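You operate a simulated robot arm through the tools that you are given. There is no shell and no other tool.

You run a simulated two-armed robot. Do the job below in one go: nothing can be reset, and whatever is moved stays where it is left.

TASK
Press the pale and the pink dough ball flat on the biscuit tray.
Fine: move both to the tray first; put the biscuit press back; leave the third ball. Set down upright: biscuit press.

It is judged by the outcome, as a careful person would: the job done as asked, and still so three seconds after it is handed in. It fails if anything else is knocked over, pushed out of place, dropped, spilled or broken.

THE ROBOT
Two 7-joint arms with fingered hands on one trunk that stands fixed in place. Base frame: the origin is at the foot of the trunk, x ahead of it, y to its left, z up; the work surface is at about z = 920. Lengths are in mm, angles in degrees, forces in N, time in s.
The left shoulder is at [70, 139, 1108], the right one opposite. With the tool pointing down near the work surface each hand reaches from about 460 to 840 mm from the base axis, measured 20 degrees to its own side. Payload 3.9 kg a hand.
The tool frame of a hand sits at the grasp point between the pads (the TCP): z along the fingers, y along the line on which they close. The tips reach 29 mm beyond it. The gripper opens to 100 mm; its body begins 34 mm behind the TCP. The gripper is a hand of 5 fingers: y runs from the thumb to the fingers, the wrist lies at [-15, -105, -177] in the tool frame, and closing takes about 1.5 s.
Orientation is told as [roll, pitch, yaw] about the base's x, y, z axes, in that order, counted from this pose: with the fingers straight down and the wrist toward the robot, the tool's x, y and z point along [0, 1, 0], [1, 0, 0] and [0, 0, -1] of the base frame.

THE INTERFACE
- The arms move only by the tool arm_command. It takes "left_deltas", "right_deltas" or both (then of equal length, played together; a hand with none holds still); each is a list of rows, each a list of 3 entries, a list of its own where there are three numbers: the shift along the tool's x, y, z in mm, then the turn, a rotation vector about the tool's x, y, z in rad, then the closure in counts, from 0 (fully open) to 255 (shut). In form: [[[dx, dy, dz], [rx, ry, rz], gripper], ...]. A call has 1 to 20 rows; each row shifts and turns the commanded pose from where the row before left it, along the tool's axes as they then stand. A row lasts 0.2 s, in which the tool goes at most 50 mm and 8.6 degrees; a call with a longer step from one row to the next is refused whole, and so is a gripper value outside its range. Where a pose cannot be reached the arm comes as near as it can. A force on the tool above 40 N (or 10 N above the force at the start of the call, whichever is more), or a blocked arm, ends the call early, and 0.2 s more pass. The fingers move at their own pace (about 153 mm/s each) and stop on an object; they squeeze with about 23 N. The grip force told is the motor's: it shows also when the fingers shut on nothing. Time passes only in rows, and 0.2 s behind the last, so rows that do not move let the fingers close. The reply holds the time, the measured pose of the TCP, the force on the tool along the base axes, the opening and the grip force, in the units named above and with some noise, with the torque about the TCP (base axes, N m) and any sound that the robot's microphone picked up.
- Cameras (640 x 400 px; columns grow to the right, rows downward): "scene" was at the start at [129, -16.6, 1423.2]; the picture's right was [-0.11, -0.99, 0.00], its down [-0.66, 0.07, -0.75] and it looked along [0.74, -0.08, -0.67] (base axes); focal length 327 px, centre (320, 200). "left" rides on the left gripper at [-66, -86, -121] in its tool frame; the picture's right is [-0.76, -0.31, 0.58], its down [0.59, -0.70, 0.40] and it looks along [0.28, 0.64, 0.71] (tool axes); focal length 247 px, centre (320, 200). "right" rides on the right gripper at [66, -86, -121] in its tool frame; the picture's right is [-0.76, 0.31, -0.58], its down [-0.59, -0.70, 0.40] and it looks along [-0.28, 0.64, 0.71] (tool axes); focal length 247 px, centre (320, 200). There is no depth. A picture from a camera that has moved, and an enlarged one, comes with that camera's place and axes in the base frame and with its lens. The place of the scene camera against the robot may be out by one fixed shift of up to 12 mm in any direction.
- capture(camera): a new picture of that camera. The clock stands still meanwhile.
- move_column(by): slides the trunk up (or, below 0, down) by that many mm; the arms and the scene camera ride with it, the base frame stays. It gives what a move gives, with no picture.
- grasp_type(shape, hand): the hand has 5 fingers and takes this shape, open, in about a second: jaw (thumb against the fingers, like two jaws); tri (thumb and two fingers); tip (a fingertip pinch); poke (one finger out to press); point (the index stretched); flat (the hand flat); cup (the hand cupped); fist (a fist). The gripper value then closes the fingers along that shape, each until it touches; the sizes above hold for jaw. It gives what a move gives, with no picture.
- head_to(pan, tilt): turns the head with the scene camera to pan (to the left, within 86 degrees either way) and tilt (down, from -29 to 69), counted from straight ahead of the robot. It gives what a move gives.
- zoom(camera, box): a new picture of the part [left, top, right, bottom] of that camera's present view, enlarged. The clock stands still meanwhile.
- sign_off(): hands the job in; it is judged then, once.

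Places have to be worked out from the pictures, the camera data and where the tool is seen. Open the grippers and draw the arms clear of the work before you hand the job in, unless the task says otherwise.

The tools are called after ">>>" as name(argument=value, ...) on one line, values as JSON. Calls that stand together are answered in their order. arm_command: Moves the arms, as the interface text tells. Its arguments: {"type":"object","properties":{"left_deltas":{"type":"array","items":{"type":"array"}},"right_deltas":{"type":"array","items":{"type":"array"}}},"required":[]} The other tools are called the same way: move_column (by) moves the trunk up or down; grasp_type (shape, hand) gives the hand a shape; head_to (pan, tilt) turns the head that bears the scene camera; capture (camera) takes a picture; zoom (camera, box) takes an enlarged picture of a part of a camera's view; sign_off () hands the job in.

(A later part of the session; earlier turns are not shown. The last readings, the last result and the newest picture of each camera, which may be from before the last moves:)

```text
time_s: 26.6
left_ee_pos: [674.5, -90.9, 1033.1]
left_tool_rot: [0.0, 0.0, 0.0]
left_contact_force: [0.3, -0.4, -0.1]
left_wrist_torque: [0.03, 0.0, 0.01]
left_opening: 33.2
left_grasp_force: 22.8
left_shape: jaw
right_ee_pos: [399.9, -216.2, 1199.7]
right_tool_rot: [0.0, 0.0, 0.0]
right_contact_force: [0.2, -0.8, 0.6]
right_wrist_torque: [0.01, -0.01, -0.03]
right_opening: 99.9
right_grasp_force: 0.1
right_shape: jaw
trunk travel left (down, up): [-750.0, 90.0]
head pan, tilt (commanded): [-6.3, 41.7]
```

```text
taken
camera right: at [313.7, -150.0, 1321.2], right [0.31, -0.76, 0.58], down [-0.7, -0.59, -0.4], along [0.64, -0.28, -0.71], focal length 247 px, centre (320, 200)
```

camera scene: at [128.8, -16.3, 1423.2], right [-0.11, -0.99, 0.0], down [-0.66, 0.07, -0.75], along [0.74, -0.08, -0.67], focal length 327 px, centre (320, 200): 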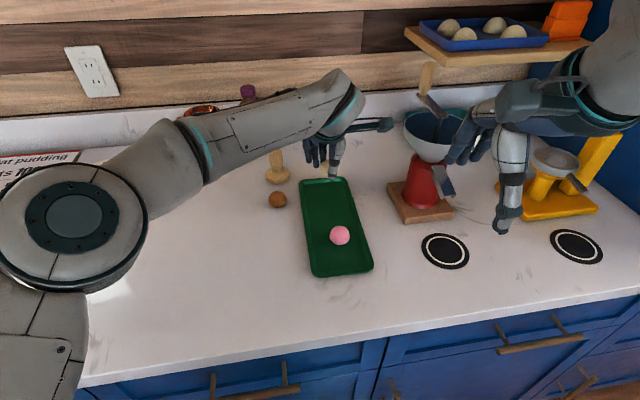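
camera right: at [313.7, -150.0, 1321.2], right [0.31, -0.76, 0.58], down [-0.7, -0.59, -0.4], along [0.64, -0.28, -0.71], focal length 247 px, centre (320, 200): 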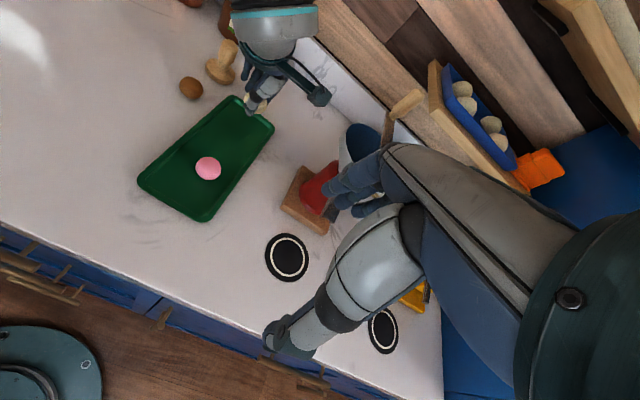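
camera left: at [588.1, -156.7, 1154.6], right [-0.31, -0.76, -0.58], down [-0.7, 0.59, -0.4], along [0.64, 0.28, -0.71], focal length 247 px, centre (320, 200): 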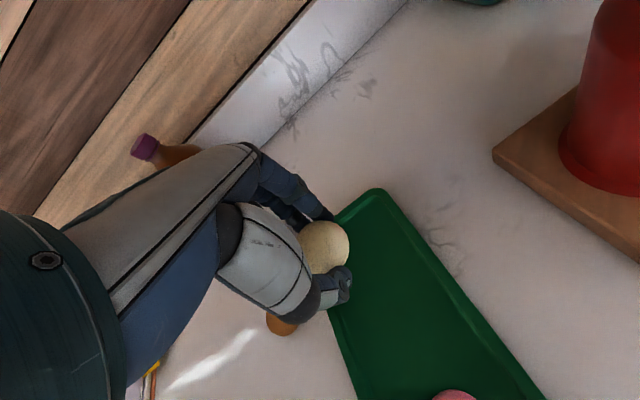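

The pale ball is over the far half of the tray, and the hand keeps about 50 mm clear of the bowl on the red stand. I'll lower it.

>>> arm_command(left_deltas=[[[0, 0, 20], [0, 0, 0], 180], [[0, 0, 20], [0, 0, 0], 180], [[0, 0, 15], [0, 0, 0], 180], [[0, 0, 10], [0, 0, 0], 180], [[0, 0, 5], [0, 0, 0], 180], [[0, 0, 3], [0, 0, 0], 180], [[0, 0, 0], [0, 0, 0], 180]])

>>> capture(camera="left")

>>> zoom(camera="scene", box=[270, 130, 420, 290])

```text
time_s: 28.2
left_ee_pos: [675.1, -91.9, 961.0]
left_tool_rot: [0.0, 0.0, 0.0]
left_contact_force: [0.7, -0.2, -0.9]
left_wrist_torque: [-0.02, 0.02, 0.01]
left_opening: 33.2
left_grasp_force: 23.0
left_shape: jaw
right_ee_pos: [400.6, -216.9, 1199.1]
right_tool_rot: [-0.1, 0.0, 0.1]
right_contact_force: [0.0, -0.7, -0.4]
right_wrist_torque: [-0.03, 0.01, -0.01]
right_opening: 99.6
right_grasp_force: 0.1
right_shape: jaw
trunk travel left (down, up): [-750.0, 90.0]
head pan, tilt (commanded): [-6.3, 41.7]
```

```text
taken
camera left: at [588.3, -156.8, 1081.3], right [-0.31, -0.76, -0.58], down [-0.7, 0.59, -0.4], along [0.64, 0.28, -0.71], focal length 247 px, centre (320, 200)
```

left: 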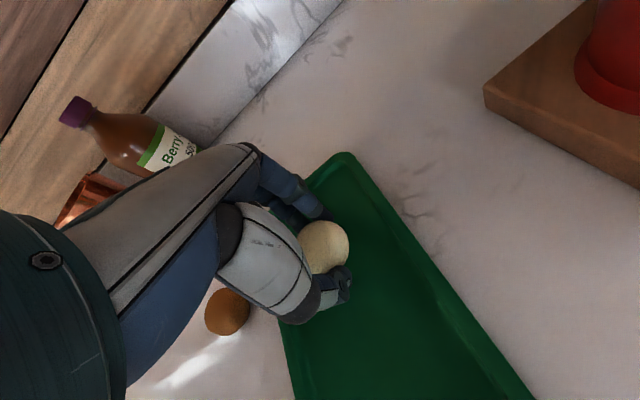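

```text
2.50 times, centred on (345, 210) of scene
camera zoom: at [129.0, -16.6, 1423.2], right [-0.11, -0.99, 0.0], down [-0.66, 0.07, -0.75], along [0.74, -0.08, -0.67], focal length 817 px, centre (258, 175)
```

zoom: 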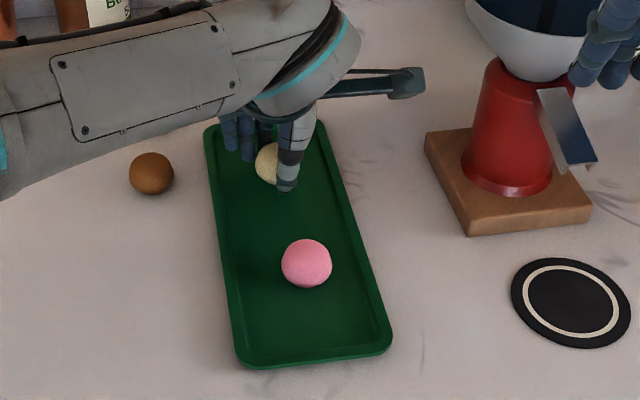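

The placement looks good. I'll continue down in small steps to touch the tray floor.

>>> arm_command(left_deltas=[[[0, 0, 2], [0, 0, 0], 180], [[0, 0, 0], [0, 0, 0], 180], [[0, 0, 1.5], [0, 0, 0], 180], [[0, 0, 0], [0, 0, 0], 180], [[0, 0, 0], [0, 0, 0], 180]])

```text
time_s: 29.4
left_ee_pos: [676.0, -90.4, 957.2]
left_tool_rot: [0.0, 0.0, 0.0]
left_contact_force: [-0.2, 0.0, -0.7]
left_wrist_torque: [-0.01, -0.03, -0.01]
left_opening: 33.2
left_grasp_force: 22.9
left_shape: jaw
right_ee_pos: [401.1, -217.6, 1199.9]
right_tool_rot: [0.0, 0.0, 0.0]
right_contact_force: [0.5, 0.3, 0.3]
right_wrist_torque: [0.0, 0.02, -0.02]
right_opening: 100.0
right_grasp_force: 0.0
right_shape: jaw
trunk travel left (down, up): [-750.0, 90.0]
head pan, tilt (commanded): [-6.3, 41.7]
```

One more small step down, watching for contact.

>>> arm_command(left_deltas=[[[0, 0, 1.5], [0, 0, 0], 180], [[0, 0, 0], [0, 0, 0], 180], [[0, 0, 0], [0, 0, 0], 180]])

```text
time_s: 30.2
left_ee_pos: [675.1, -91.6, 956.6]
left_tool_rot: [0.0, -0.1, 0.0]
left_contact_force: [-0.2, 0.9, 2.8]
left_wrist_torque: [0.02, 0.03, -0.01]
left_opening: 33.3
left_grasp_force: 23.3
left_shape: jaw
right_ee_pos: [399.9, -216.7, 1200.1]
right_tool_rot: [0.0, -0.1, -0.1]
right_contact_force: [0.3, 0.2, -0.6]
right_wrist_torque: [0.0, 0.01, -0.01]
right_opening: 100.0
right_grasp_force: 0.0
right_shape: jaw
trunk travel left (down, up): [-750.0, 90.0]
head pan, tilt (commanded): [-6.3, 41.7]
```

The 2.8 N upward shows the ball is touching the tray. I'll open slowly, then lift straight up.

>>> arm_command(left_deltas=[[[0, 0, 0], [0, 0, 0], 172], [[0, 0, 0], [0, 0, 0], 164], [[0, 0, 0], [0, 0, 0], 155], [[0, 0, 0], [0, 0, 0], 140], [[0, 0, 0], [0, 0, 0], 120], [[0, 0, 0], [0, 0, 0], 100], [[0, 0, 0], [0, 0, 0], 90], [[0, 0, 0], [0, 0, 0], 90], [[0, 0, -10], [0, 0, 0], 90], [[0, 0, -20], [0, 0, 0], 90], [[0, 0, -35], [0, 0, 0], 90], [[0, 0, -40], [0, 0, 0], 90], [[0, 0, -30], [0, 0, 0], 90], [[0, 0, 0], [0, 0, 0], 90]])

>>> capture(camera="left")

>>> capture(camera="right")

>>> capture(camera="scene")

```text
time_s: 33.2
left_ee_pos: [674.9, -90.9, 1090.5]
left_tool_rot: [0.0, 0.1, 0.1]
left_contact_force: [-0.2, -0.4, -0.2]
left_wrist_torque: [-0.01, 0.0, 0.01]
left_opening: 64.4
left_grasp_force: 0.1
left_shape: jaw
right_ee_pos: [400.1, -215.2, 1199.4]
right_tool_rot: [0.0, 0.1, 0.0]
right_contact_force: [0.3, 0.3, 0.6]
right_wrist_torque: [0.01, 0.02, 0.01]
right_opening: 99.7
right_grasp_force: 0.1
right_shape: jaw
trunk travel left (down, up): [-750.0, 90.0]
head pan, tilt (commanded): [-6.3, 41.7]
```

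```text
taken
camera left: at [588.5, -157.6, 1211.5], right [-0.31, -0.76, -0.58], down [-0.7, 0.59, -0.4], along [0.64, 0.28, -0.71], focal length 247 px, centre (320, 200)
```

left: 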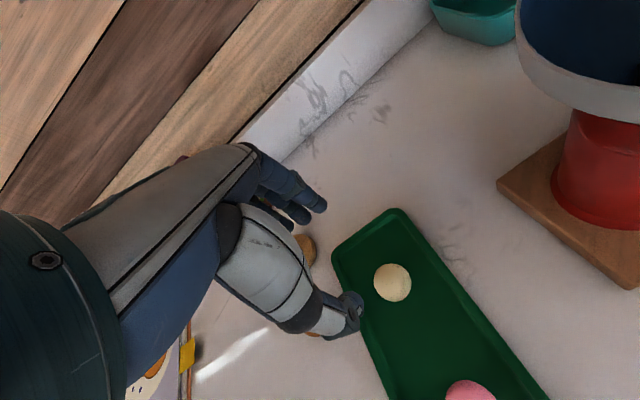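

```text
taken
camera right: at [314.1, -150.2, 1321.0], right [0.31, -0.76, 0.58], down [-0.7, -0.59, -0.4], along [0.64, -0.28, -0.71], focal length 247 px, centre (320, 200)
```

right: 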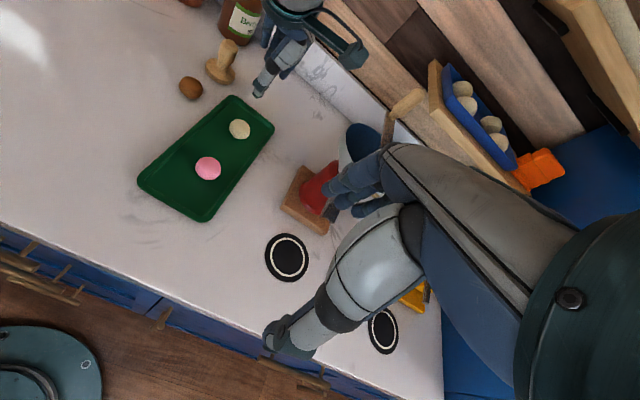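

```text
taken
camera scene: at [129.3, -16.5, 1423.2], right [-0.11, -0.99, 0.0], down [-0.66, 0.07, -0.75], along [0.74, -0.08, -0.67], focal length 327 px, centre (320, 200)
```

scene: 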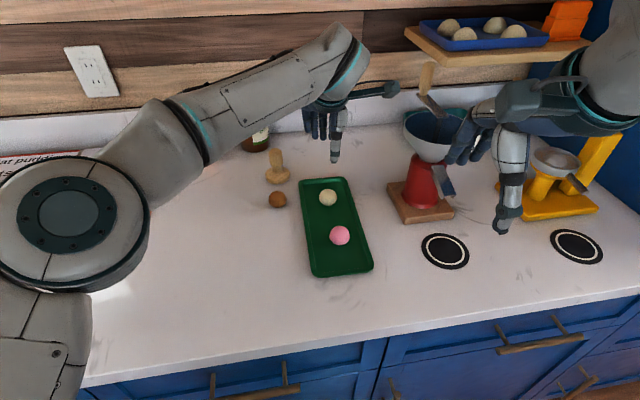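

Both balls are on the tray: pink near [557, −92] and pale near [673, −88]. I'll swing the left hand toward the press, staying high, and look closely.

>>> arm_command(left_deltas=[[[22, 14, 0], [0, 0, 0], 90], [[25, 16, 0], [0, 0, 0], 90], [[25, 16, 0], [0, 0, 0], 90], [[22, 14, 0], [0, 0, 0], 90], [[0, 0, 0], [0, 0, 0], 90]])

>>> capture(camera="left")

>>> zoom(camera="right", box=[140, 0, 320, 140])

```text
time_s: 34.4
left_ee_pos: [734.5, 2.7, 1091.0]
left_tool_rot: [0.1, 0.1, 0.0]
left_contact_force: [0.1, 0.1, 0.6]
left_wrist_torque: [0.0, 0.0, -0.03]
left_opening: 64.8
left_grasp_force: 0.1
left_shape: jaw
right_ee_pos: [400.0, -218.5, 1199.9]
right_tool_rot: [0.0, 0.0, 0.0]
right_contact_force: [-0.8, 0.4, 0.1]
right_wrist_torque: [0.01, -0.01, 0.02]
right_opening: 99.8
right_grasp_force: 0.1
right_shape: jaw
trunk travel left (down, up): [-750.0, 90.0]
head pan, tilt (commanded): [-6.3, 41.7]
```

```text
taken
camera left: at [648.4, -63.7, 1211.6], right [-0.31, -0.76, -0.58], down [-0.7, 0.59, -0.4], along [0.64, 0.28, -0.71], focal length 247 px, centre (320, 200)
```

left: 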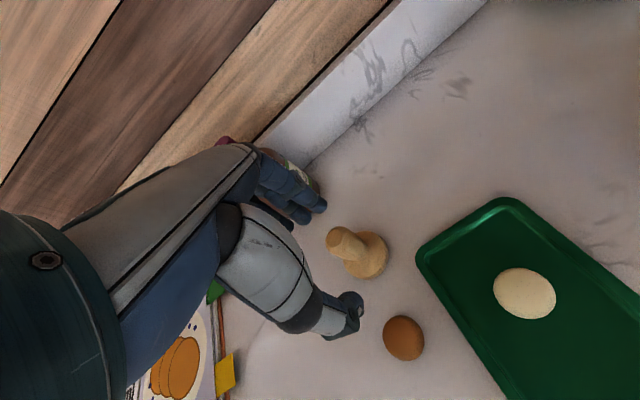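

```text
2.86 times, centred on (230, 70) of right
camera zoom: at [313.5, -150.8, 1321.2], right [0.31, -0.76, 0.58], down [-0.7, -0.59, -0.4], along [0.64, -0.28, -0.71], focal length 706 px, centre (577, 571)
```

zoom: 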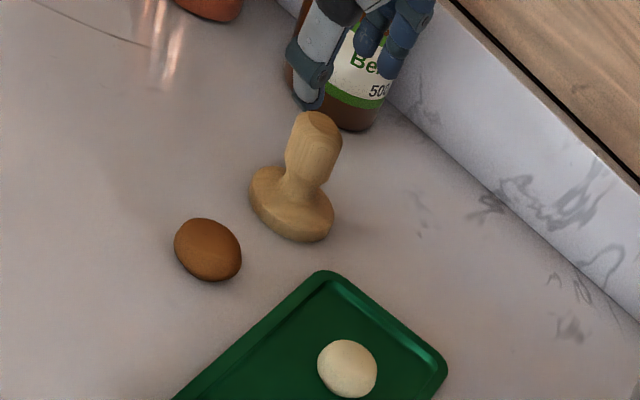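

I'll zoom in on the press from the left hand camera for a better fix on its handle and base.

>>> zoom(camera="left", box=[300, 200, 420, 300])

>>> zoom(camera="scene", box=[240, 130, 320, 200])

```text
4.00 times, centred on (360, 250) of left
camera zoom: at [648.4, -63.7, 1211.6], right [-0.31, -0.76, -0.58], down [-0.7, 0.59, -0.4], along [0.64, 0.28, -0.71], focal length 988 px, centre (160, 0)
```

zoom: 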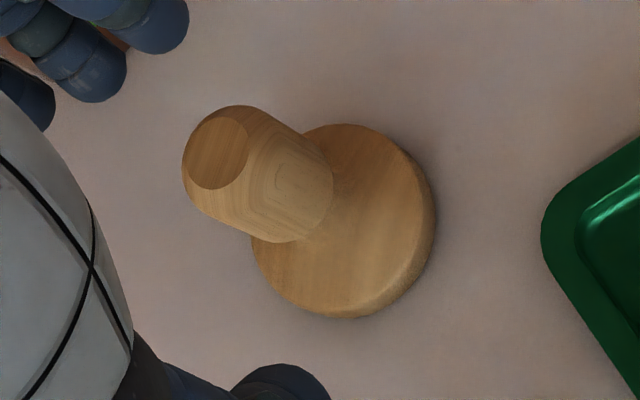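

```text
5.71 times, centred on (280, 165) of scene
camera zoom: at [128.7, -17.2, 1423.3], right [-0.11, -0.99, 0.0], down [-0.66, 0.07, -0.75], along [0.74, -0.08, -0.66], focal length 1868 px, centre (549, 400)
```

zoom: 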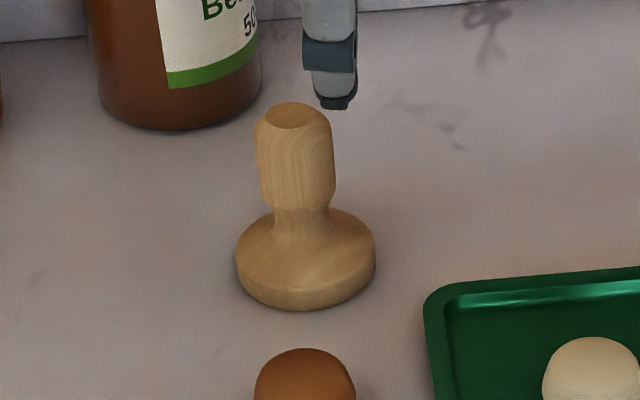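

The press axis is at about [782, 22], with its top near z = 1002 and a handle about 34 mm across. I'll move above it and come down partway, then check alignment.

>>> arm_command(left_deltas=[[[10, 24, 0], [0, 0, 0], 90], [[9.5, 23.5, 0], [0, 0, 0], 90], [[0, 0, 20], [0, 0, 0], 90], [[0, 0, 20], [0, 0, 0], 90], [[0, 0, 0], [0, 0, 0], 90]])

>>> capture(camera="left")

>>> zoom(camera="scene", box=[200, 70, 340, 200])

>>> zoom(camera="right", box=[140, 0, 320, 140])

```text
time_s: 35.6
left_ee_pos: [748.9, 9.7, 1050.8]
left_tool_rot: [-0.1, 0.0, 0.0]
left_contact_force: [1.0, -0.2, 0.5]
left_wrist_torque: [0.02, -0.02, -0.02]
left_opening: 64.3
left_grasp_force: 0.0
left_shape: jaw
left hand out of reach, approached as far as the arm can: row 1, 2
right_ee_pos: [399.9, -217.4, 1200.9]
right_tool_rot: [-0.1, 0.0, -0.1]
right_contact_force: [0.8, 0.6, -0.7]
right_wrist_torque: [0.05, 0.0, 0.0]
right_opening: 99.5
right_grasp_force: 0.1
right_shape: jaw
trunk travel left (down, up): [-750.0, 90.0]
head pan, tilt (commanded): [-6.3, 41.7]
```

```text
taken
camera left: at [663.1, -56.8, 1170.8], right [-0.31, -0.76, -0.58], down [-0.7, 0.59, -0.4], along [0.64, 0.28, -0.71], focal length 247 px, centre (320, 200)
```

left: 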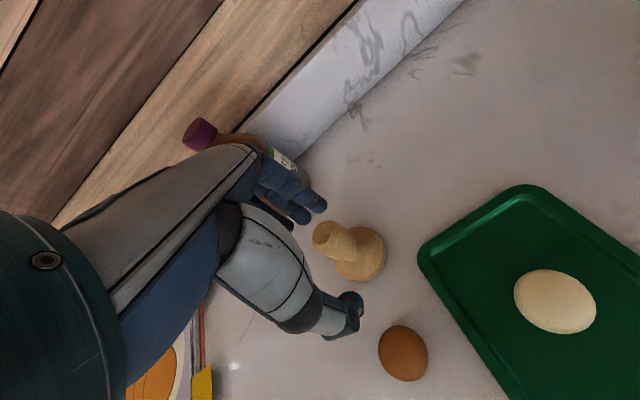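

```text
3.08 times, centred on (270, 135) of scene
camera zoom: at [128.6, -16.7, 1423.3], right [-0.11, -0.99, 0.0], down [-0.66, 0.07, -0.75], along [0.74, -0.08, -0.66], focal length 1006 px, centre (474, 400)
```

zoom: 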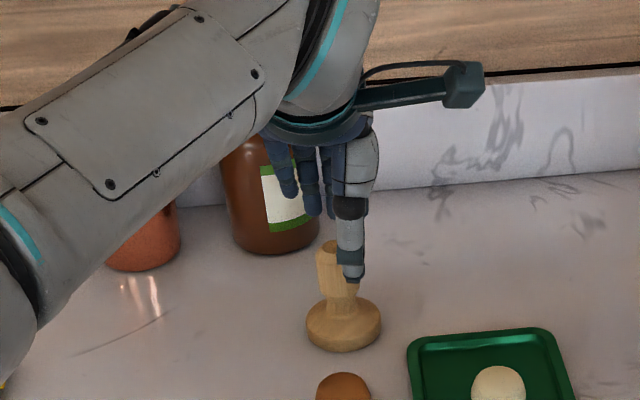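

```text
2.86 times, centred on (230, 70) of right
camera zoom: at [313.4, -150.4, 1321.2], right [0.31, -0.76, 0.58], down [-0.7, -0.59, -0.4], along [0.64, -0.28, -0.71], focal length 706 px, centre (577, 571)
```

zoom: 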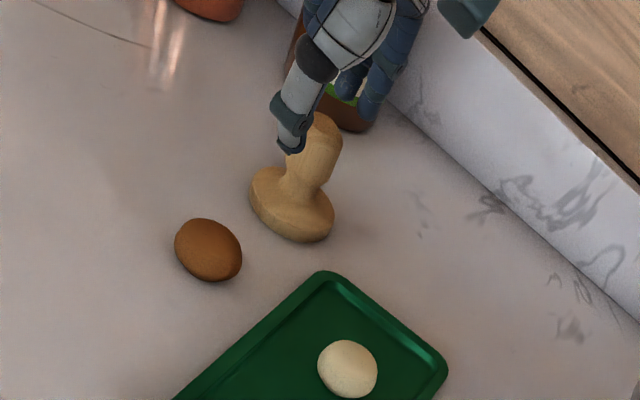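

At this height the left arm stops at [749, 10]: the wrist is too far above the shoulder. Raising the trunk about 70 mm brings the shoulder level with the wrist and should extend the reach.

>>> move_column(by=70)

```text
time_s: 36.7
left_ee_pos: [750.5, 10.2, 1119.9]
left_tool_rot: [0.0, 0.0, 0.0]
left_contact_force: [-0.1, 1.1, 0.2]
left_wrist_torque: [-0.02, 0.0, 0.05]
left_opening: 64.5
left_grasp_force: 0.1
left_shape: jaw
right_ee_pos: [400.5, -216.4, 1269.9]
right_tool_rot: [0.0, 0.0, 0.0]
right_contact_force: [-0.4, 0.1, 0.4]
right_wrist_torque: [0.02, 0.0, 0.0]
right_opening: 99.6
right_grasp_force: 0.1
right_shape: jaw
trunk travel left (down, up): [-820.0, 20.0]
head pan, tilt (commanded): [-6.3, 41.7]
```

The left TCP is now at [750, 10, 1120]. I'll lower to about z = 1042 here, where the tips are still above the press top, then move out over the press.

>>> arm_command(left_deltas=[[[0, 0, 30], [0, 0, 0], 90], [[0, 0, 30], [0, 0, 0], 90], [[0, 0, 18], [0, 0, 0], 90], [[4, 10, 0], [0, 0, 0], 90], [[4, 11, 0], [0, 0, 0], 90], [[4, 11, 0], [0, 0, 0], 90], [[0, 0, 0], [0, 0, 0], 90]])

>>> capture(camera="left")

>>> capture(camera="scene")

```text
time_s: 38.3
left_ee_pos: [770.4, 16.7, 1041.7]
left_tool_rot: [0.1, 0.0, -0.1]
left_contact_force: [0.0, -0.4, -0.2]
left_wrist_torque: [0.02, -0.03, -0.03]
left_opening: 64.5
left_grasp_force: 0.0
left_shape: jaw
left hand out of reach, approached as far as the arm can: row 6
right_ee_pos: [399.9, -216.0, 1270.0]
right_tool_rot: [0.0, 0.0, -0.1]
right_contact_force: [0.7, -0.7, -0.3]
right_wrist_torque: [-0.02, 0.0, -0.02]
right_opening: 99.8
right_grasp_force: 0.0
right_shape: jaw
trunk travel left (down, up): [-820.0, 20.0]
head pan, tilt (commanded): [-6.3, 41.7]
```

```text
taken
camera left: at [684.3, -49.1, 1162.6], right [-0.31, -0.76, -0.58], down [-0.7, 0.59, -0.4], along [0.64, 0.28, -0.71], focal length 247 px, centre (320, 200)
```

left: 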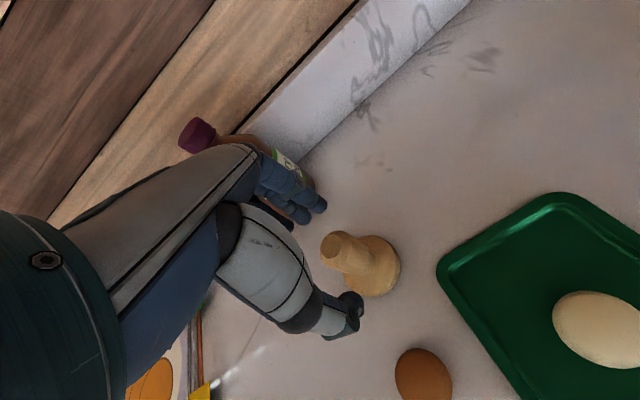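

```text
taken
camera scene: at [129.1, -16.7, 1493.2], right [-0.11, -0.99, 0.0], down [-0.66, 0.07, -0.75], along [0.74, -0.08, -0.67], focal length 327 px, centre (320, 200)
```

scene: 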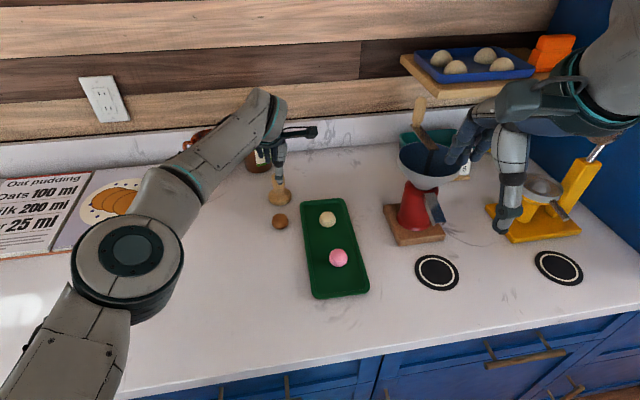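

The arm stops about 12 mm short at [770, 17]. Yawing the wrist toward the shoulder by about 12° with a slight 2.3° outward tilt should gain enough reach.

>>> arm_command(left_deltas=[[[0, 0, 0], [0, 0, 0.105], 90], [[0, 0, 0], [0, 0, 0.105], 90], [[0, 0, 0], [-0.04, 0, 0], 90], [[3.8, 5, 0], [0, 0, 0], 90], [[3.8, 5.2, 0], [0, 0, 0], 90], [[0, 0, 0], [0, 0, 0], 90]])

>>> capture(camera="left")

>>> zoom(camera="right", box=[140, 0, 320, 140])

>>> zoom(camera="scene", box=[210, 80, 340, 230])

```text
time_s: 39.7
left_ee_pos: [781.4, 24.7, 1042.3]
left_tool_rot: [-0.1, -2.3, -6.1]
left_contact_force: [0.7, -0.6, -0.3]
left_wrist_torque: [0.0, -0.06, 0.0]
left_opening: 64.6
left_grasp_force: 0.0
left_shape: jaw
left hand out of reach, approached as far as the arm can: row 2
right_ee_pos: [399.0, -216.5, 1269.5]
right_tool_rot: [0.0, 0.0, 0.1]
right_contact_force: [0.8, -0.1, 0.3]
right_wrist_torque: [0.02, 0.04, -0.01]
right_opening: 99.9
right_grasp_force: 0.0
right_shape: jaw
trunk travel left (down, up): [-820.0, 20.0]
head pan, tilt (commanded): [-6.3, 41.7]
```

```text
taken
camera left: at [683.5, -32.1, 1159.8], right [-0.36, -0.72, -0.59], down [-0.62, 0.66, -0.43], along [0.7, 0.21, -0.69], focal length 247 px, centre (320, 200)
```

left: 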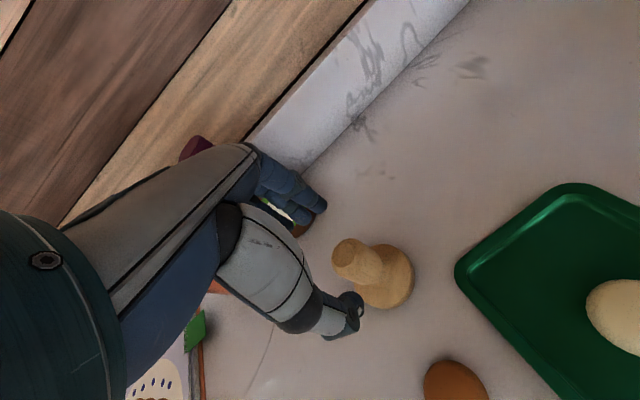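

```text
2.86 times, centred on (230, 70) of right
camera zoom: at [313.6, -149.8, 1391.3], right [0.31, -0.76, 0.58], down [-0.7, -0.59, -0.4], along [0.64, -0.28, -0.71], focal length 706 px, centre (577, 571)
```

zoom: 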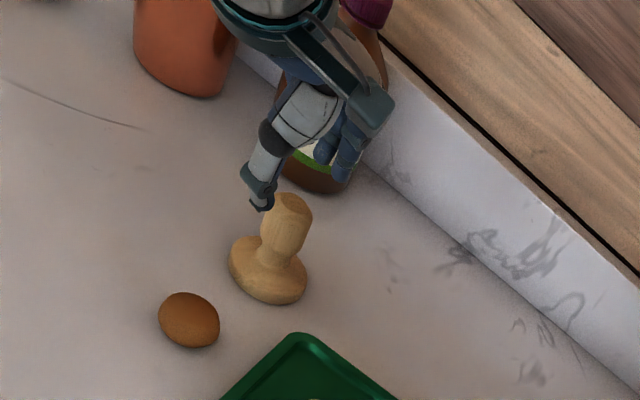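

```text
2.67 times, centred on (275, 155) of scene
camera zoom: at [128.7, -16.1, 1493.3], right [-0.11, -0.99, 0.0], down [-0.66, 0.07, -0.75], along [0.74, -0.08, -0.66], focal length 872 px, centre (440, 320)
```

zoom: 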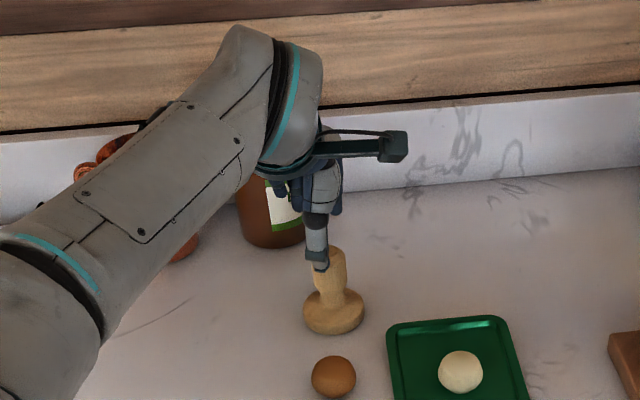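

The hand is now at [781, 25, 1042] with −6° yaw and 2.3° tilt. I'll zoom in to check the centring before descending.

>>> zoom(camera="left", box=[280, 200, 440, 340])

```text
2.86 times, centred on (360, 270) of left
camera zoom: at [683.5, -32.1, 1159.8], right [-0.36, -0.72, -0.59], down [-0.62, 0.66, -0.43], along [0.7, 0.21, -0.69], focal length 706 px, centre (206, 0)
```

zoom: 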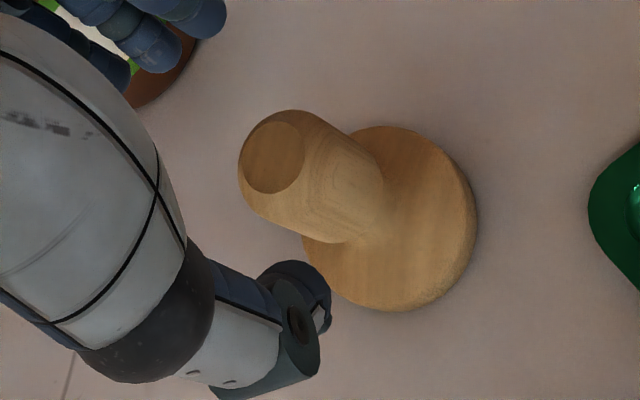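

The press axis comes out at [782, 22], so the hand is centred within about 2 mm. I'll descend vertically, compensating for the tilt, until the tips straddle the handle top.

>>> arm_command(left_deltas=[[[-1, -0.4, 10], [0, 0, 0], 90], [[0, -0.4, 10], [0, 0, 0], 90], [[0, -0.4, 10], [0, 0, 0], 90], [[0, 0, 0], [0, 0, 0], 90]])

>>> zoom(camera="left", box=[240, 150, 440, 340])

>>> zoom(camera="right", box=[160, 30, 290, 130])

>>> zoom(camera="scene", box=[230, 130, 330, 220])

```text
time_s: 40.7
left_ee_pos: [781.6, 22.0, 1012.7]
left_tool_rot: [0.0, -2.3, -6.1]
left_contact_force: [0.0, 0.1, 0.4]
left_wrist_torque: [0.03, 0.01, 0.0]
left_opening: 64.3
left_grasp_force: 0.2
left_shape: jaw
right_ee_pos: [399.5, -216.3, 1269.8]
right_tool_rot: [0.0, -0.1, 0.0]
right_contact_force: [0.1, -0.9, 1.4]
right_wrist_torque: [0.01, 0.01, 0.0]
right_opening: 99.9
right_grasp_force: 0.1
right_shape: jaw
trunk travel left (down, up): [-820.0, 20.0]
head pan, tilt (commanded): [-6.3, 41.7]
```

```text
2.11 times, centred on (340, 245) of left
camera zoom: at [684.2, -33.6, 1129.7], right [-0.36, -0.72, -0.59], down [-0.62, 0.66, -0.43], along [0.7, 0.21, -0.69], focal length 520 px, centre (278, 105)
```

zoom: 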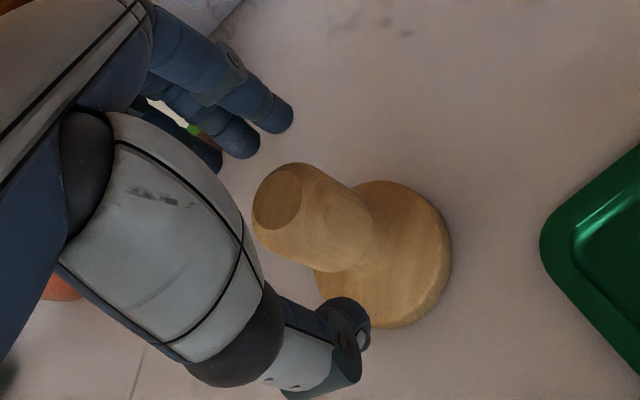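

```text
4.00 times, centred on (225, 80) of right
camera zoom: at [313.7, -150.3, 1391.2], right [0.31, -0.76, 0.58], down [-0.7, -0.59, -0.4], along [0.64, -0.28, -0.71], focal length 988 px, centre (700, 680)
```

zoom: 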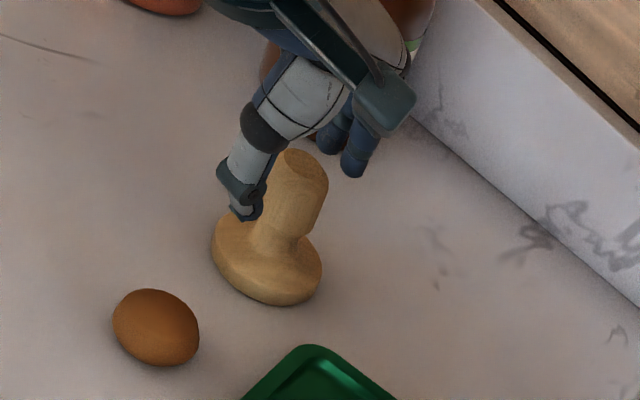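

```text
4.44 times, centred on (280, 175) of scene
camera zoom: at [128.9, -16.6, 1493.2], right [-0.11, -0.99, 0.0], down [-0.66, 0.07, -0.75], along [0.74, -0.08, -0.67], focal length 1453 px, centre (498, 311)
```

zoom: 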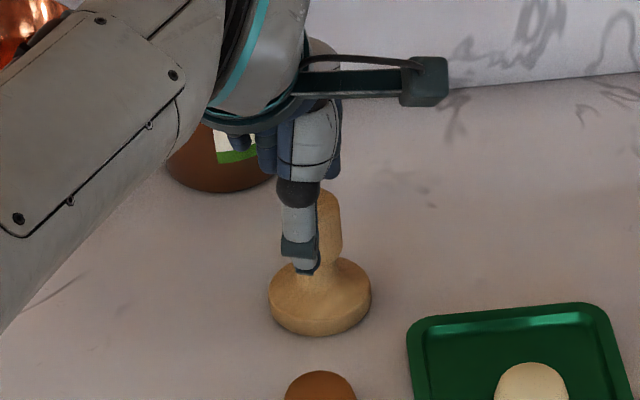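

The handle lies well between thumb and fingers, within about 3 mm sideways. I'll shift −2 mm across and descend to z ≈ 971, with fingertips just above the disc and the palm just above the handle top.

>>> arm_command(left_deltas=[[[-2, -0.3, 9], [0, 0, 0], 90], [[0, -0.4, 10], [0, 0, 0], 90], [[0, -0.4, 10], [0, 0, 0], 90], [[0, -0.3, 8], [0, 0, 0], 90], [[0, -0.2, 4.5], [0, 0, 0], 90], [[0, 0, 0], [0, 0, 0], 90]])

>>> zoom(camera="left", box=[240, 150, 440, 340])

>>> zoom(camera="scene", box=[230, 130, 330, 220])

>>> zoom(camera="right", box=[160, 30, 290, 130])

```text
time_s: 42.1
left_ee_pos: [782.0, 20.7, 970.1]
left_tool_rot: [0.0, -2.3, -6.0]
left_contact_force: [0.7, -0.2, 0.6]
left_wrist_torque: [0.02, -0.01, -0.02]
left_opening: 64.6
left_grasp_force: 0.1
left_shape: jaw
right_ee_pos: [399.9, -215.8, 1268.6]
right_tool_rot: [0.0, -0.1, 0.1]
right_contact_force: [-0.2, -0.9, -0.1]
right_wrist_torque: [-0.03, 0.0, 0.02]
right_opening: 99.6
right_grasp_force: 0.1
right_shape: jaw
trunk travel left (down, up): [-820.0, 20.0]
head pan, tilt (commanded): [-6.3, 41.7]
```

```text
2.11 times, centred on (340, 245) of left
camera zoom: at [683.8, -35.4, 1088.0], right [-0.36, -0.72, -0.59], down [-0.62, 0.66, -0.43], along [0.7, 0.21, -0.69], focal length 520 px, centre (278, 105)
```

zoom: 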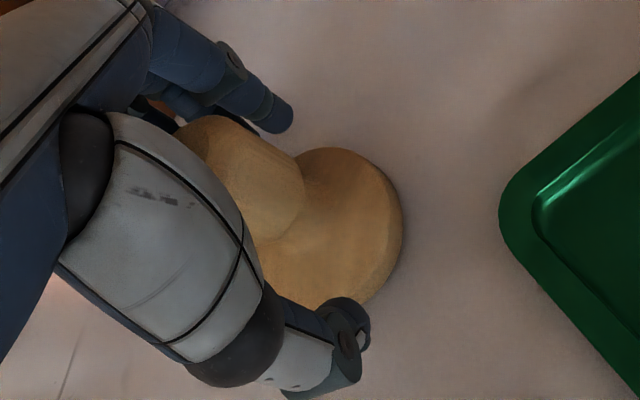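

```text
4.44 times, centred on (280, 175) of scene
camera zoom: at [129.0, -16.7, 1493.2], right [-0.11, -0.99, 0.0], down [-0.66, 0.07, -0.75], along [0.74, -0.08, -0.67], focal length 1453 px, centre (498, 311)
```

zoom: 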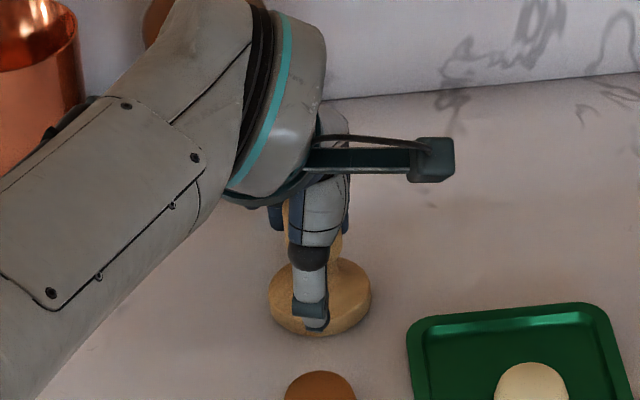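

```text
4.00 times, centred on (225, 80) of right
camera zoom: at [313.8, -150.4, 1391.1], right [0.31, -0.76, 0.58], down [-0.7, -0.59, -0.4], along [0.64, -0.28, -0.71], focal length 988 px, centre (700, 680)
```

zoom: 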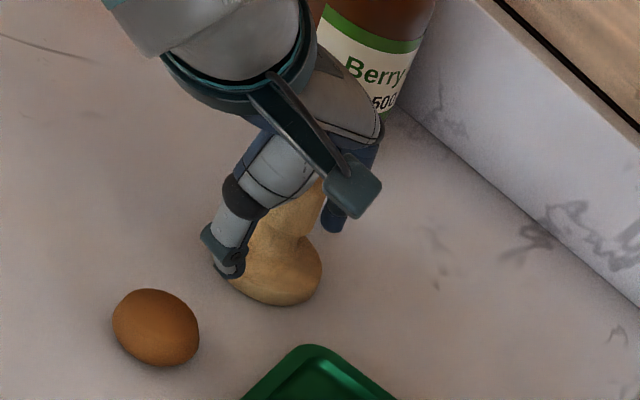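

There's no contact, and the thumb and fingers straddle the handle. I'll close slowly and stop just short of the handle to check.

>>> arm_command(left_deltas=[[[0, 0, 0], [0, 0, 0], 110], [[0, 0, 0], [0, 0, 0], 125], [[0, 0, 0], [0, 0, 0], 138], [[0, 0, 0], [0, 0, 0], 146], [[0, 0, 0], [0, 0, 0], 152], [[0, 0, 0], [0, 0, 0], 156], [[0, 0, 0], [0, 0, 0], 156]])

>>> zoom(camera="left", box=[240, 150, 440, 340])

>>> zoom(camera="scene", box=[230, 130, 330, 220])

```text
time_s: 43.7
left_ee_pos: [782.0, 20.1, 970.9]
left_tool_rot: [0.0, -2.3, -6.0]
left_contact_force: [0.3, 1.0, 0.0]
left_wrist_torque: [0.01, 0.03, 0.03]
left_opening: 39.4
left_grasp_force: 0.1
left_shape: jaw
right_ee_pos: [400.4, -217.3, 1270.5]
right_tool_rot: [-0.1, -0.1, 0.0]
right_contact_force: [0.3, -0.4, 0.7]
right_wrist_torque: [0.0, 0.01, -0.01]
right_opening: 99.9
right_grasp_force: 0.1
right_shape: jaw
trunk travel left (down, up): [-820.0, 20.0]
head pan, tilt (commanded): [-6.3, 41.7]
```

```text
2.11 times, centred on (340, 245) of left
camera zoom: at [683.9, -35.4, 1088.2], right [-0.36, -0.72, -0.59], down [-0.62, 0.66, -0.43], along [0.7, 0.21, -0.69], focal length 520 px, centre (278, 105)
```

zoom: 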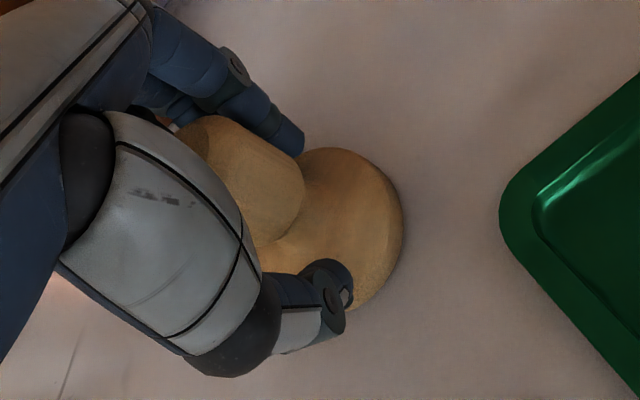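

```text
4.44 times, centred on (280, 175) of scene
camera zoom: at [129.0, -16.6, 1493.2], right [-0.11, -0.99, 0.0], down [-0.66, 0.07, -0.75], along [0.74, -0.08, -0.67], focal length 1453 px, centre (498, 311)
```

zoom: 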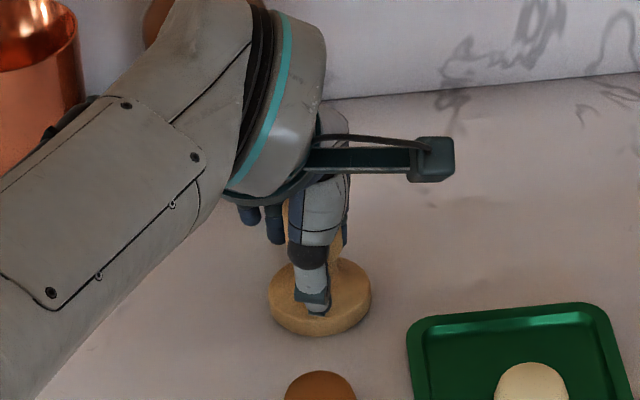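

The press hasn't moved. I'll close the rest of the way slowly to grip the handle.

>>> arm_command(left_deltas=[[[0, 0, 0], [0, 0, 0], 160], [[0, 0, 0], [0, 0, 0], 163], [[0, 0, 0], [0, 0, 0], 166], [[0, 0, 0], [0, 0, 0], 169], [[0, 0, 0], [0, 0, 0], 172], [[0, 0, 0], [0, 0, 0], 175], [[0, 0, 0], [0, 0, 0], 178], [[0, 0, 0], [0, 0, 0], 178]])

>>> zoom(camera="left", box=[240, 150, 440, 340])

>>> zoom(camera="scene", box=[230, 130, 330, 220])

```text
time_s: 45.5
left_ee_pos: [782.5, 21.0, 970.6]
left_tool_rot: [-0.1, -2.3, -6.0]
left_contact_force: [0.7, 0.5, 0.3]
left_wrist_torque: [0.0, 0.0, 0.05]
left_opening: 30.8
left_grasp_force: 0.0
left_shape: jaw
right_ee_pos: [400.7, -215.9, 1269.0]
right_tool_rot: [0.1, 0.0, 0.0]
right_contact_force: [0.2, -1.1, 0.2]
right_wrist_torque: [0.01, 0.0, 0.01]
right_opening: 99.6
right_grasp_force: 0.1
right_shape: jaw
trunk travel left (down, up): [-820.0, 20.0]
head pan, tilt (commanded): [-6.3, 41.7]
```

```text
2.11 times, centred on (340, 245) of left
camera zoom: at [683.9, -35.4, 1088.2], right [-0.36, -0.72, -0.59], down [-0.62, 0.66, -0.43], along [0.7, 0.21, -0.69], focal length 520 px, centre (278, 105)
```

zoom: 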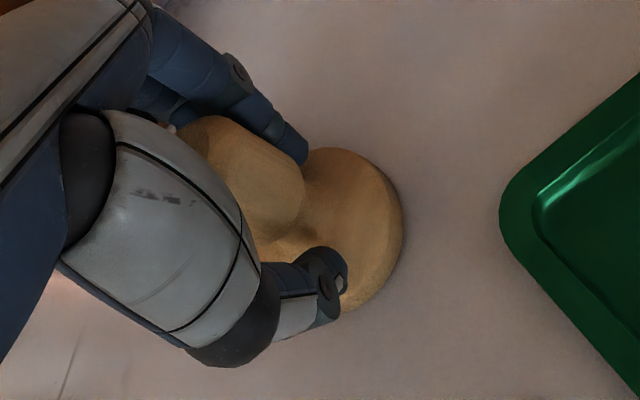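

```text
4.44 times, centred on (280, 175) of scene
camera zoom: at [129.1, -16.6, 1493.2], right [-0.11, -0.99, 0.0], down [-0.66, 0.07, -0.75], along [0.74, -0.08, -0.67], focal length 1453 px, centre (498, 311)
```

zoom: 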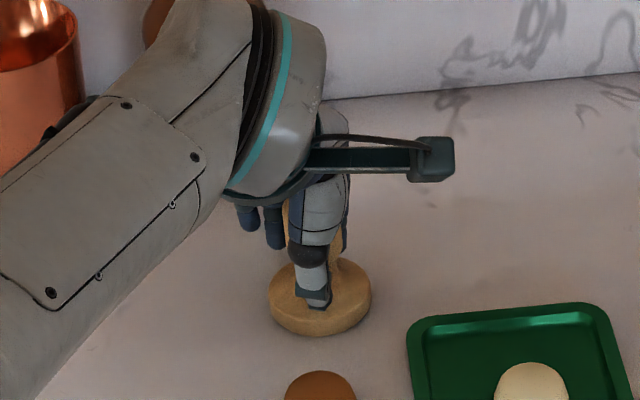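

The opening is 30.8 mm with still no grip, and the press hasn't moved. I'll keep closing gradually.

>>> arm_command(left_deltas=[[[0, 0, 0], [0, 0, 0], 181], [[0, 0, 0], [0, 0, 0], 184], [[0, 0, 0], [0, 0, 0], 187], [[0, 0, 0], [0, 0, 0], 190], [[0, 0, 0], [0, 0, 0], 193], [[0, 0, 0], [0, 0, 0], 193]])

>>> zoom(camera="left", box=[240, 150, 440, 340])

```text
time_s: 46.9
left_ee_pos: [781.8, 20.7, 969.5]
left_tool_rot: [-0.1, -2.3, -6.0]
left_contact_force: [1.7, -0.7, 0.7]
left_wrist_torque: [-0.02, 0.0, -0.02]
left_opening: 25.5
left_grasp_force: 0.1
left_shape: jaw
right_ee_pos: [399.9, -215.9, 1270.9]
right_tool_rot: [0.0, 0.0, 0.1]
right_contact_force: [-0.1, -0.2, 0.5]
right_wrist_torque: [0.02, -0.01, -0.03]
right_opening: 99.9
right_grasp_force: 0.1
right_shape: jaw
trunk travel left (down, up): [-820.0, 20.0]
head pan, tilt (commanded): [-6.3, 41.7]
```

```text
2.11 times, centred on (340, 245) of left
camera zoom: at [683.9, -35.4, 1088.2], right [-0.36, -0.72, -0.59], down [-0.62, 0.66, -0.43], along [0.7, 0.21, -0.69], focal length 520 px, centre (278, 105)
```

zoom: 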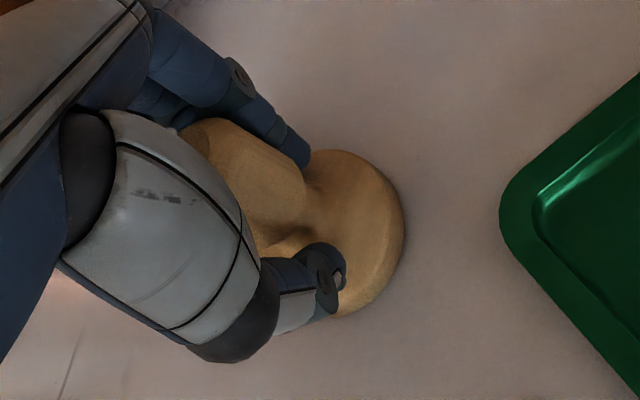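

The fingers have just touched (1.7 N) and nudged the press by under 1 mm, while the thumb hasn't reached it. I'll shift the hand 1.5 mm outward and continue closing.

>>> arm_command(left_deltas=[[[0, 1.5, 0], [0, 0, 0], 193], [[0, 0, 0], [0, 0, 0], 196], [[0, 0, 0], [0, 0, 0], 199], [[0, 0, 0], [0, 0, 0], 202], [[0, 0, 0], [0, 0, 0], 202]])

>>> zoom(camera="left", box=[240, 150, 440, 340])

```text
time_s: 48.1
left_ee_pos: [783.7, 19.6, 970.4]
left_tool_rot: [-0.1, -2.3, -5.9]
left_contact_force: [0.3, 0.5, 0.3]
left_wrist_torque: [-0.02, -0.04, -0.01]
left_opening: 22.9
left_grasp_force: 23.2
left_shape: jaw
right_ee_pos: [400.6, -216.0, 1269.0]
right_tool_rot: [0.1, 0.0, -0.1]
right_contact_force: [0.3, 0.2, -0.8]
right_wrist_torque: [0.01, -0.01, 0.0]
right_opening: 99.7
right_grasp_force: 0.0
right_shape: jaw
trunk travel left (down, up): [-820.0, 20.0]
head pan, tilt (commanded): [-6.3, 41.7]
```

```text
2.11 times, centred on (340, 245) of left
camera zoom: at [685.2, -35.7, 1087.9], right [-0.36, -0.72, -0.59], down [-0.62, 0.66, -0.43], along [0.7, 0.21, -0.69], focal length 520 px, centre (278, 105)
```

zoom: 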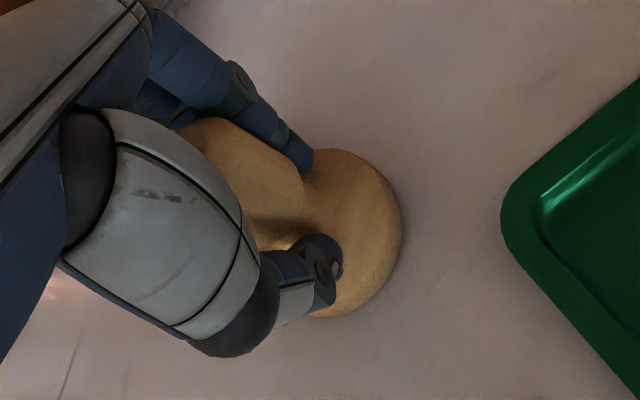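

The press is gripped at 22.9 mm opening and 23 N, around the lower handle. The grasp pose is TCP [783, 20, 970] with yaw −6° and tilt −2.3°. I'll lift slowly and check that it comes up straight.

>>> arm_command(left_deltas=[[[0, 0.2, -5], [0, 0, 0], 206], [[0, 0.4, -10], [0, 0, 0], 206], [[0, -3, -10], [0, 0, 0], 206], [[0, -6, -10], [0, 0, 0], 206], [[0, -8, -10], [0, 0, 0], 206], [[0, -8, -10], [0, 0, 0], 206], [[0, 0, 0], [0, 0, 0], 206]])

>>> capture(camera="left")

>>> zoom(camera="right", box=[140, 20, 300, 150])

>>> zoom(camera="scene", box=[220, 110, 340, 220])

```text
time_s: 49.7
left_ee_pos: [757.2, 23.5, 1024.7]
left_tool_rot: [0.0, -2.2, -6.0]
left_contact_force: [-0.9, -0.4, -1.4]
left_wrist_torque: [0.0, 0.04, 0.0]
left_opening: 22.8
left_grasp_force: 23.5
left_shape: jaw
right_ee_pos: [400.1, -217.1, 1269.7]
right_tool_rot: [0.0, 0.0, -0.1]
right_contact_force: [0.1, -0.5, 0.4]
right_wrist_torque: [-0.03, -0.02, 0.0]
right_opening: 100.0
right_grasp_force: 0.1
right_shape: jaw
trunk travel left (down, up): [-820.0, 20.0]
head pan, tilt (commanded): [-6.3, 41.7]
```

```text
taken
camera left: at [659.3, -32.4, 1141.9], right [-0.36, -0.72, -0.59], down [-0.62, 0.66, -0.43], along [0.69, 0.21, -0.69], focal length 247 px, centre (320, 200)
```

left: 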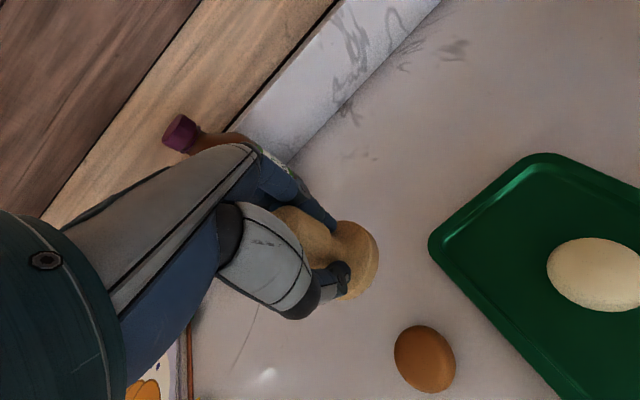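

```text
3.08 times, centred on (220, 85) of right
camera zoom: at [314.3, -150.5, 1391.0], right [0.31, -0.76, 0.58], down [-0.7, -0.59, -0.4], along [0.64, -0.28, -0.71], focal length 760 px, centre (628, 554)
```

zoom: 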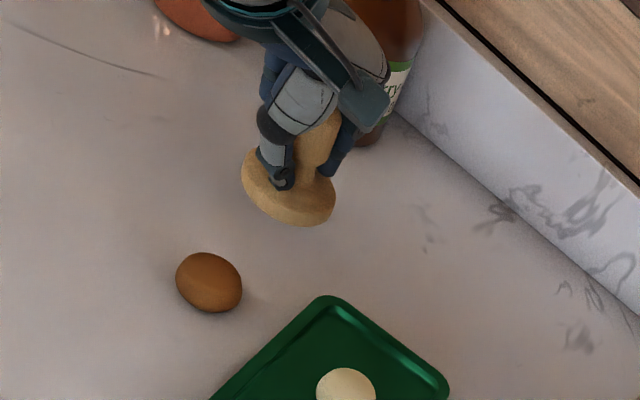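

```text
3.64 times, centred on (280, 165) of scene
camera zoom: at [129.6, -16.8, 1493.2], right [-0.11, -0.99, 0.0], down [-0.66, 0.07, -0.75], along [0.74, -0.08, -0.67], focal length 1189 px, centre (466, 327)
```

zoom: 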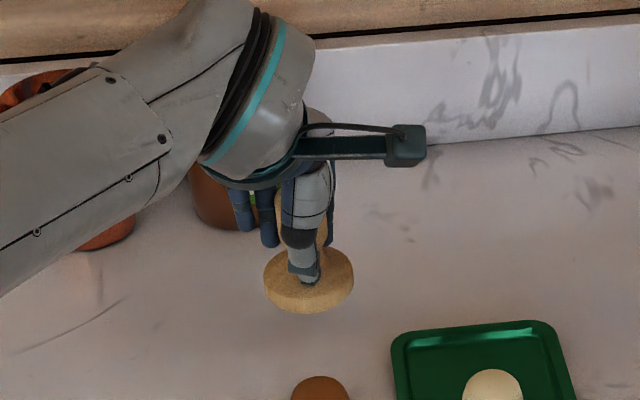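

The press lifted straight. I'll zoom in to measure the disc centre relative to the TCP.

>>> zoom(camera="left", box=[240, 150, 440, 340])

```text
2.11 times, centred on (340, 245) of left
camera zoom: at [659.3, -32.4, 1141.9], right [-0.36, -0.72, -0.59], down [-0.62, 0.66, -0.43], along [0.69, 0.21, -0.69], focal length 520 px, centre (278, 105)
```

zoom: 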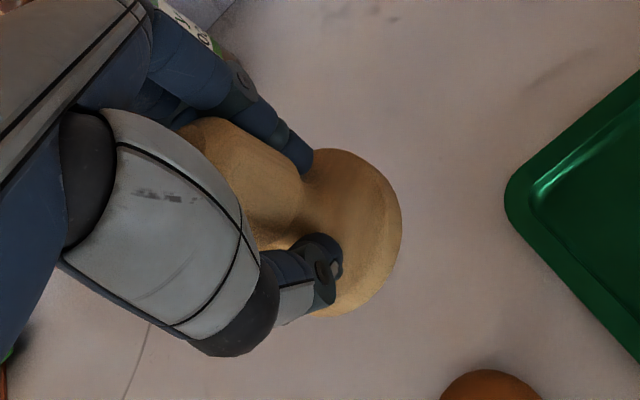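

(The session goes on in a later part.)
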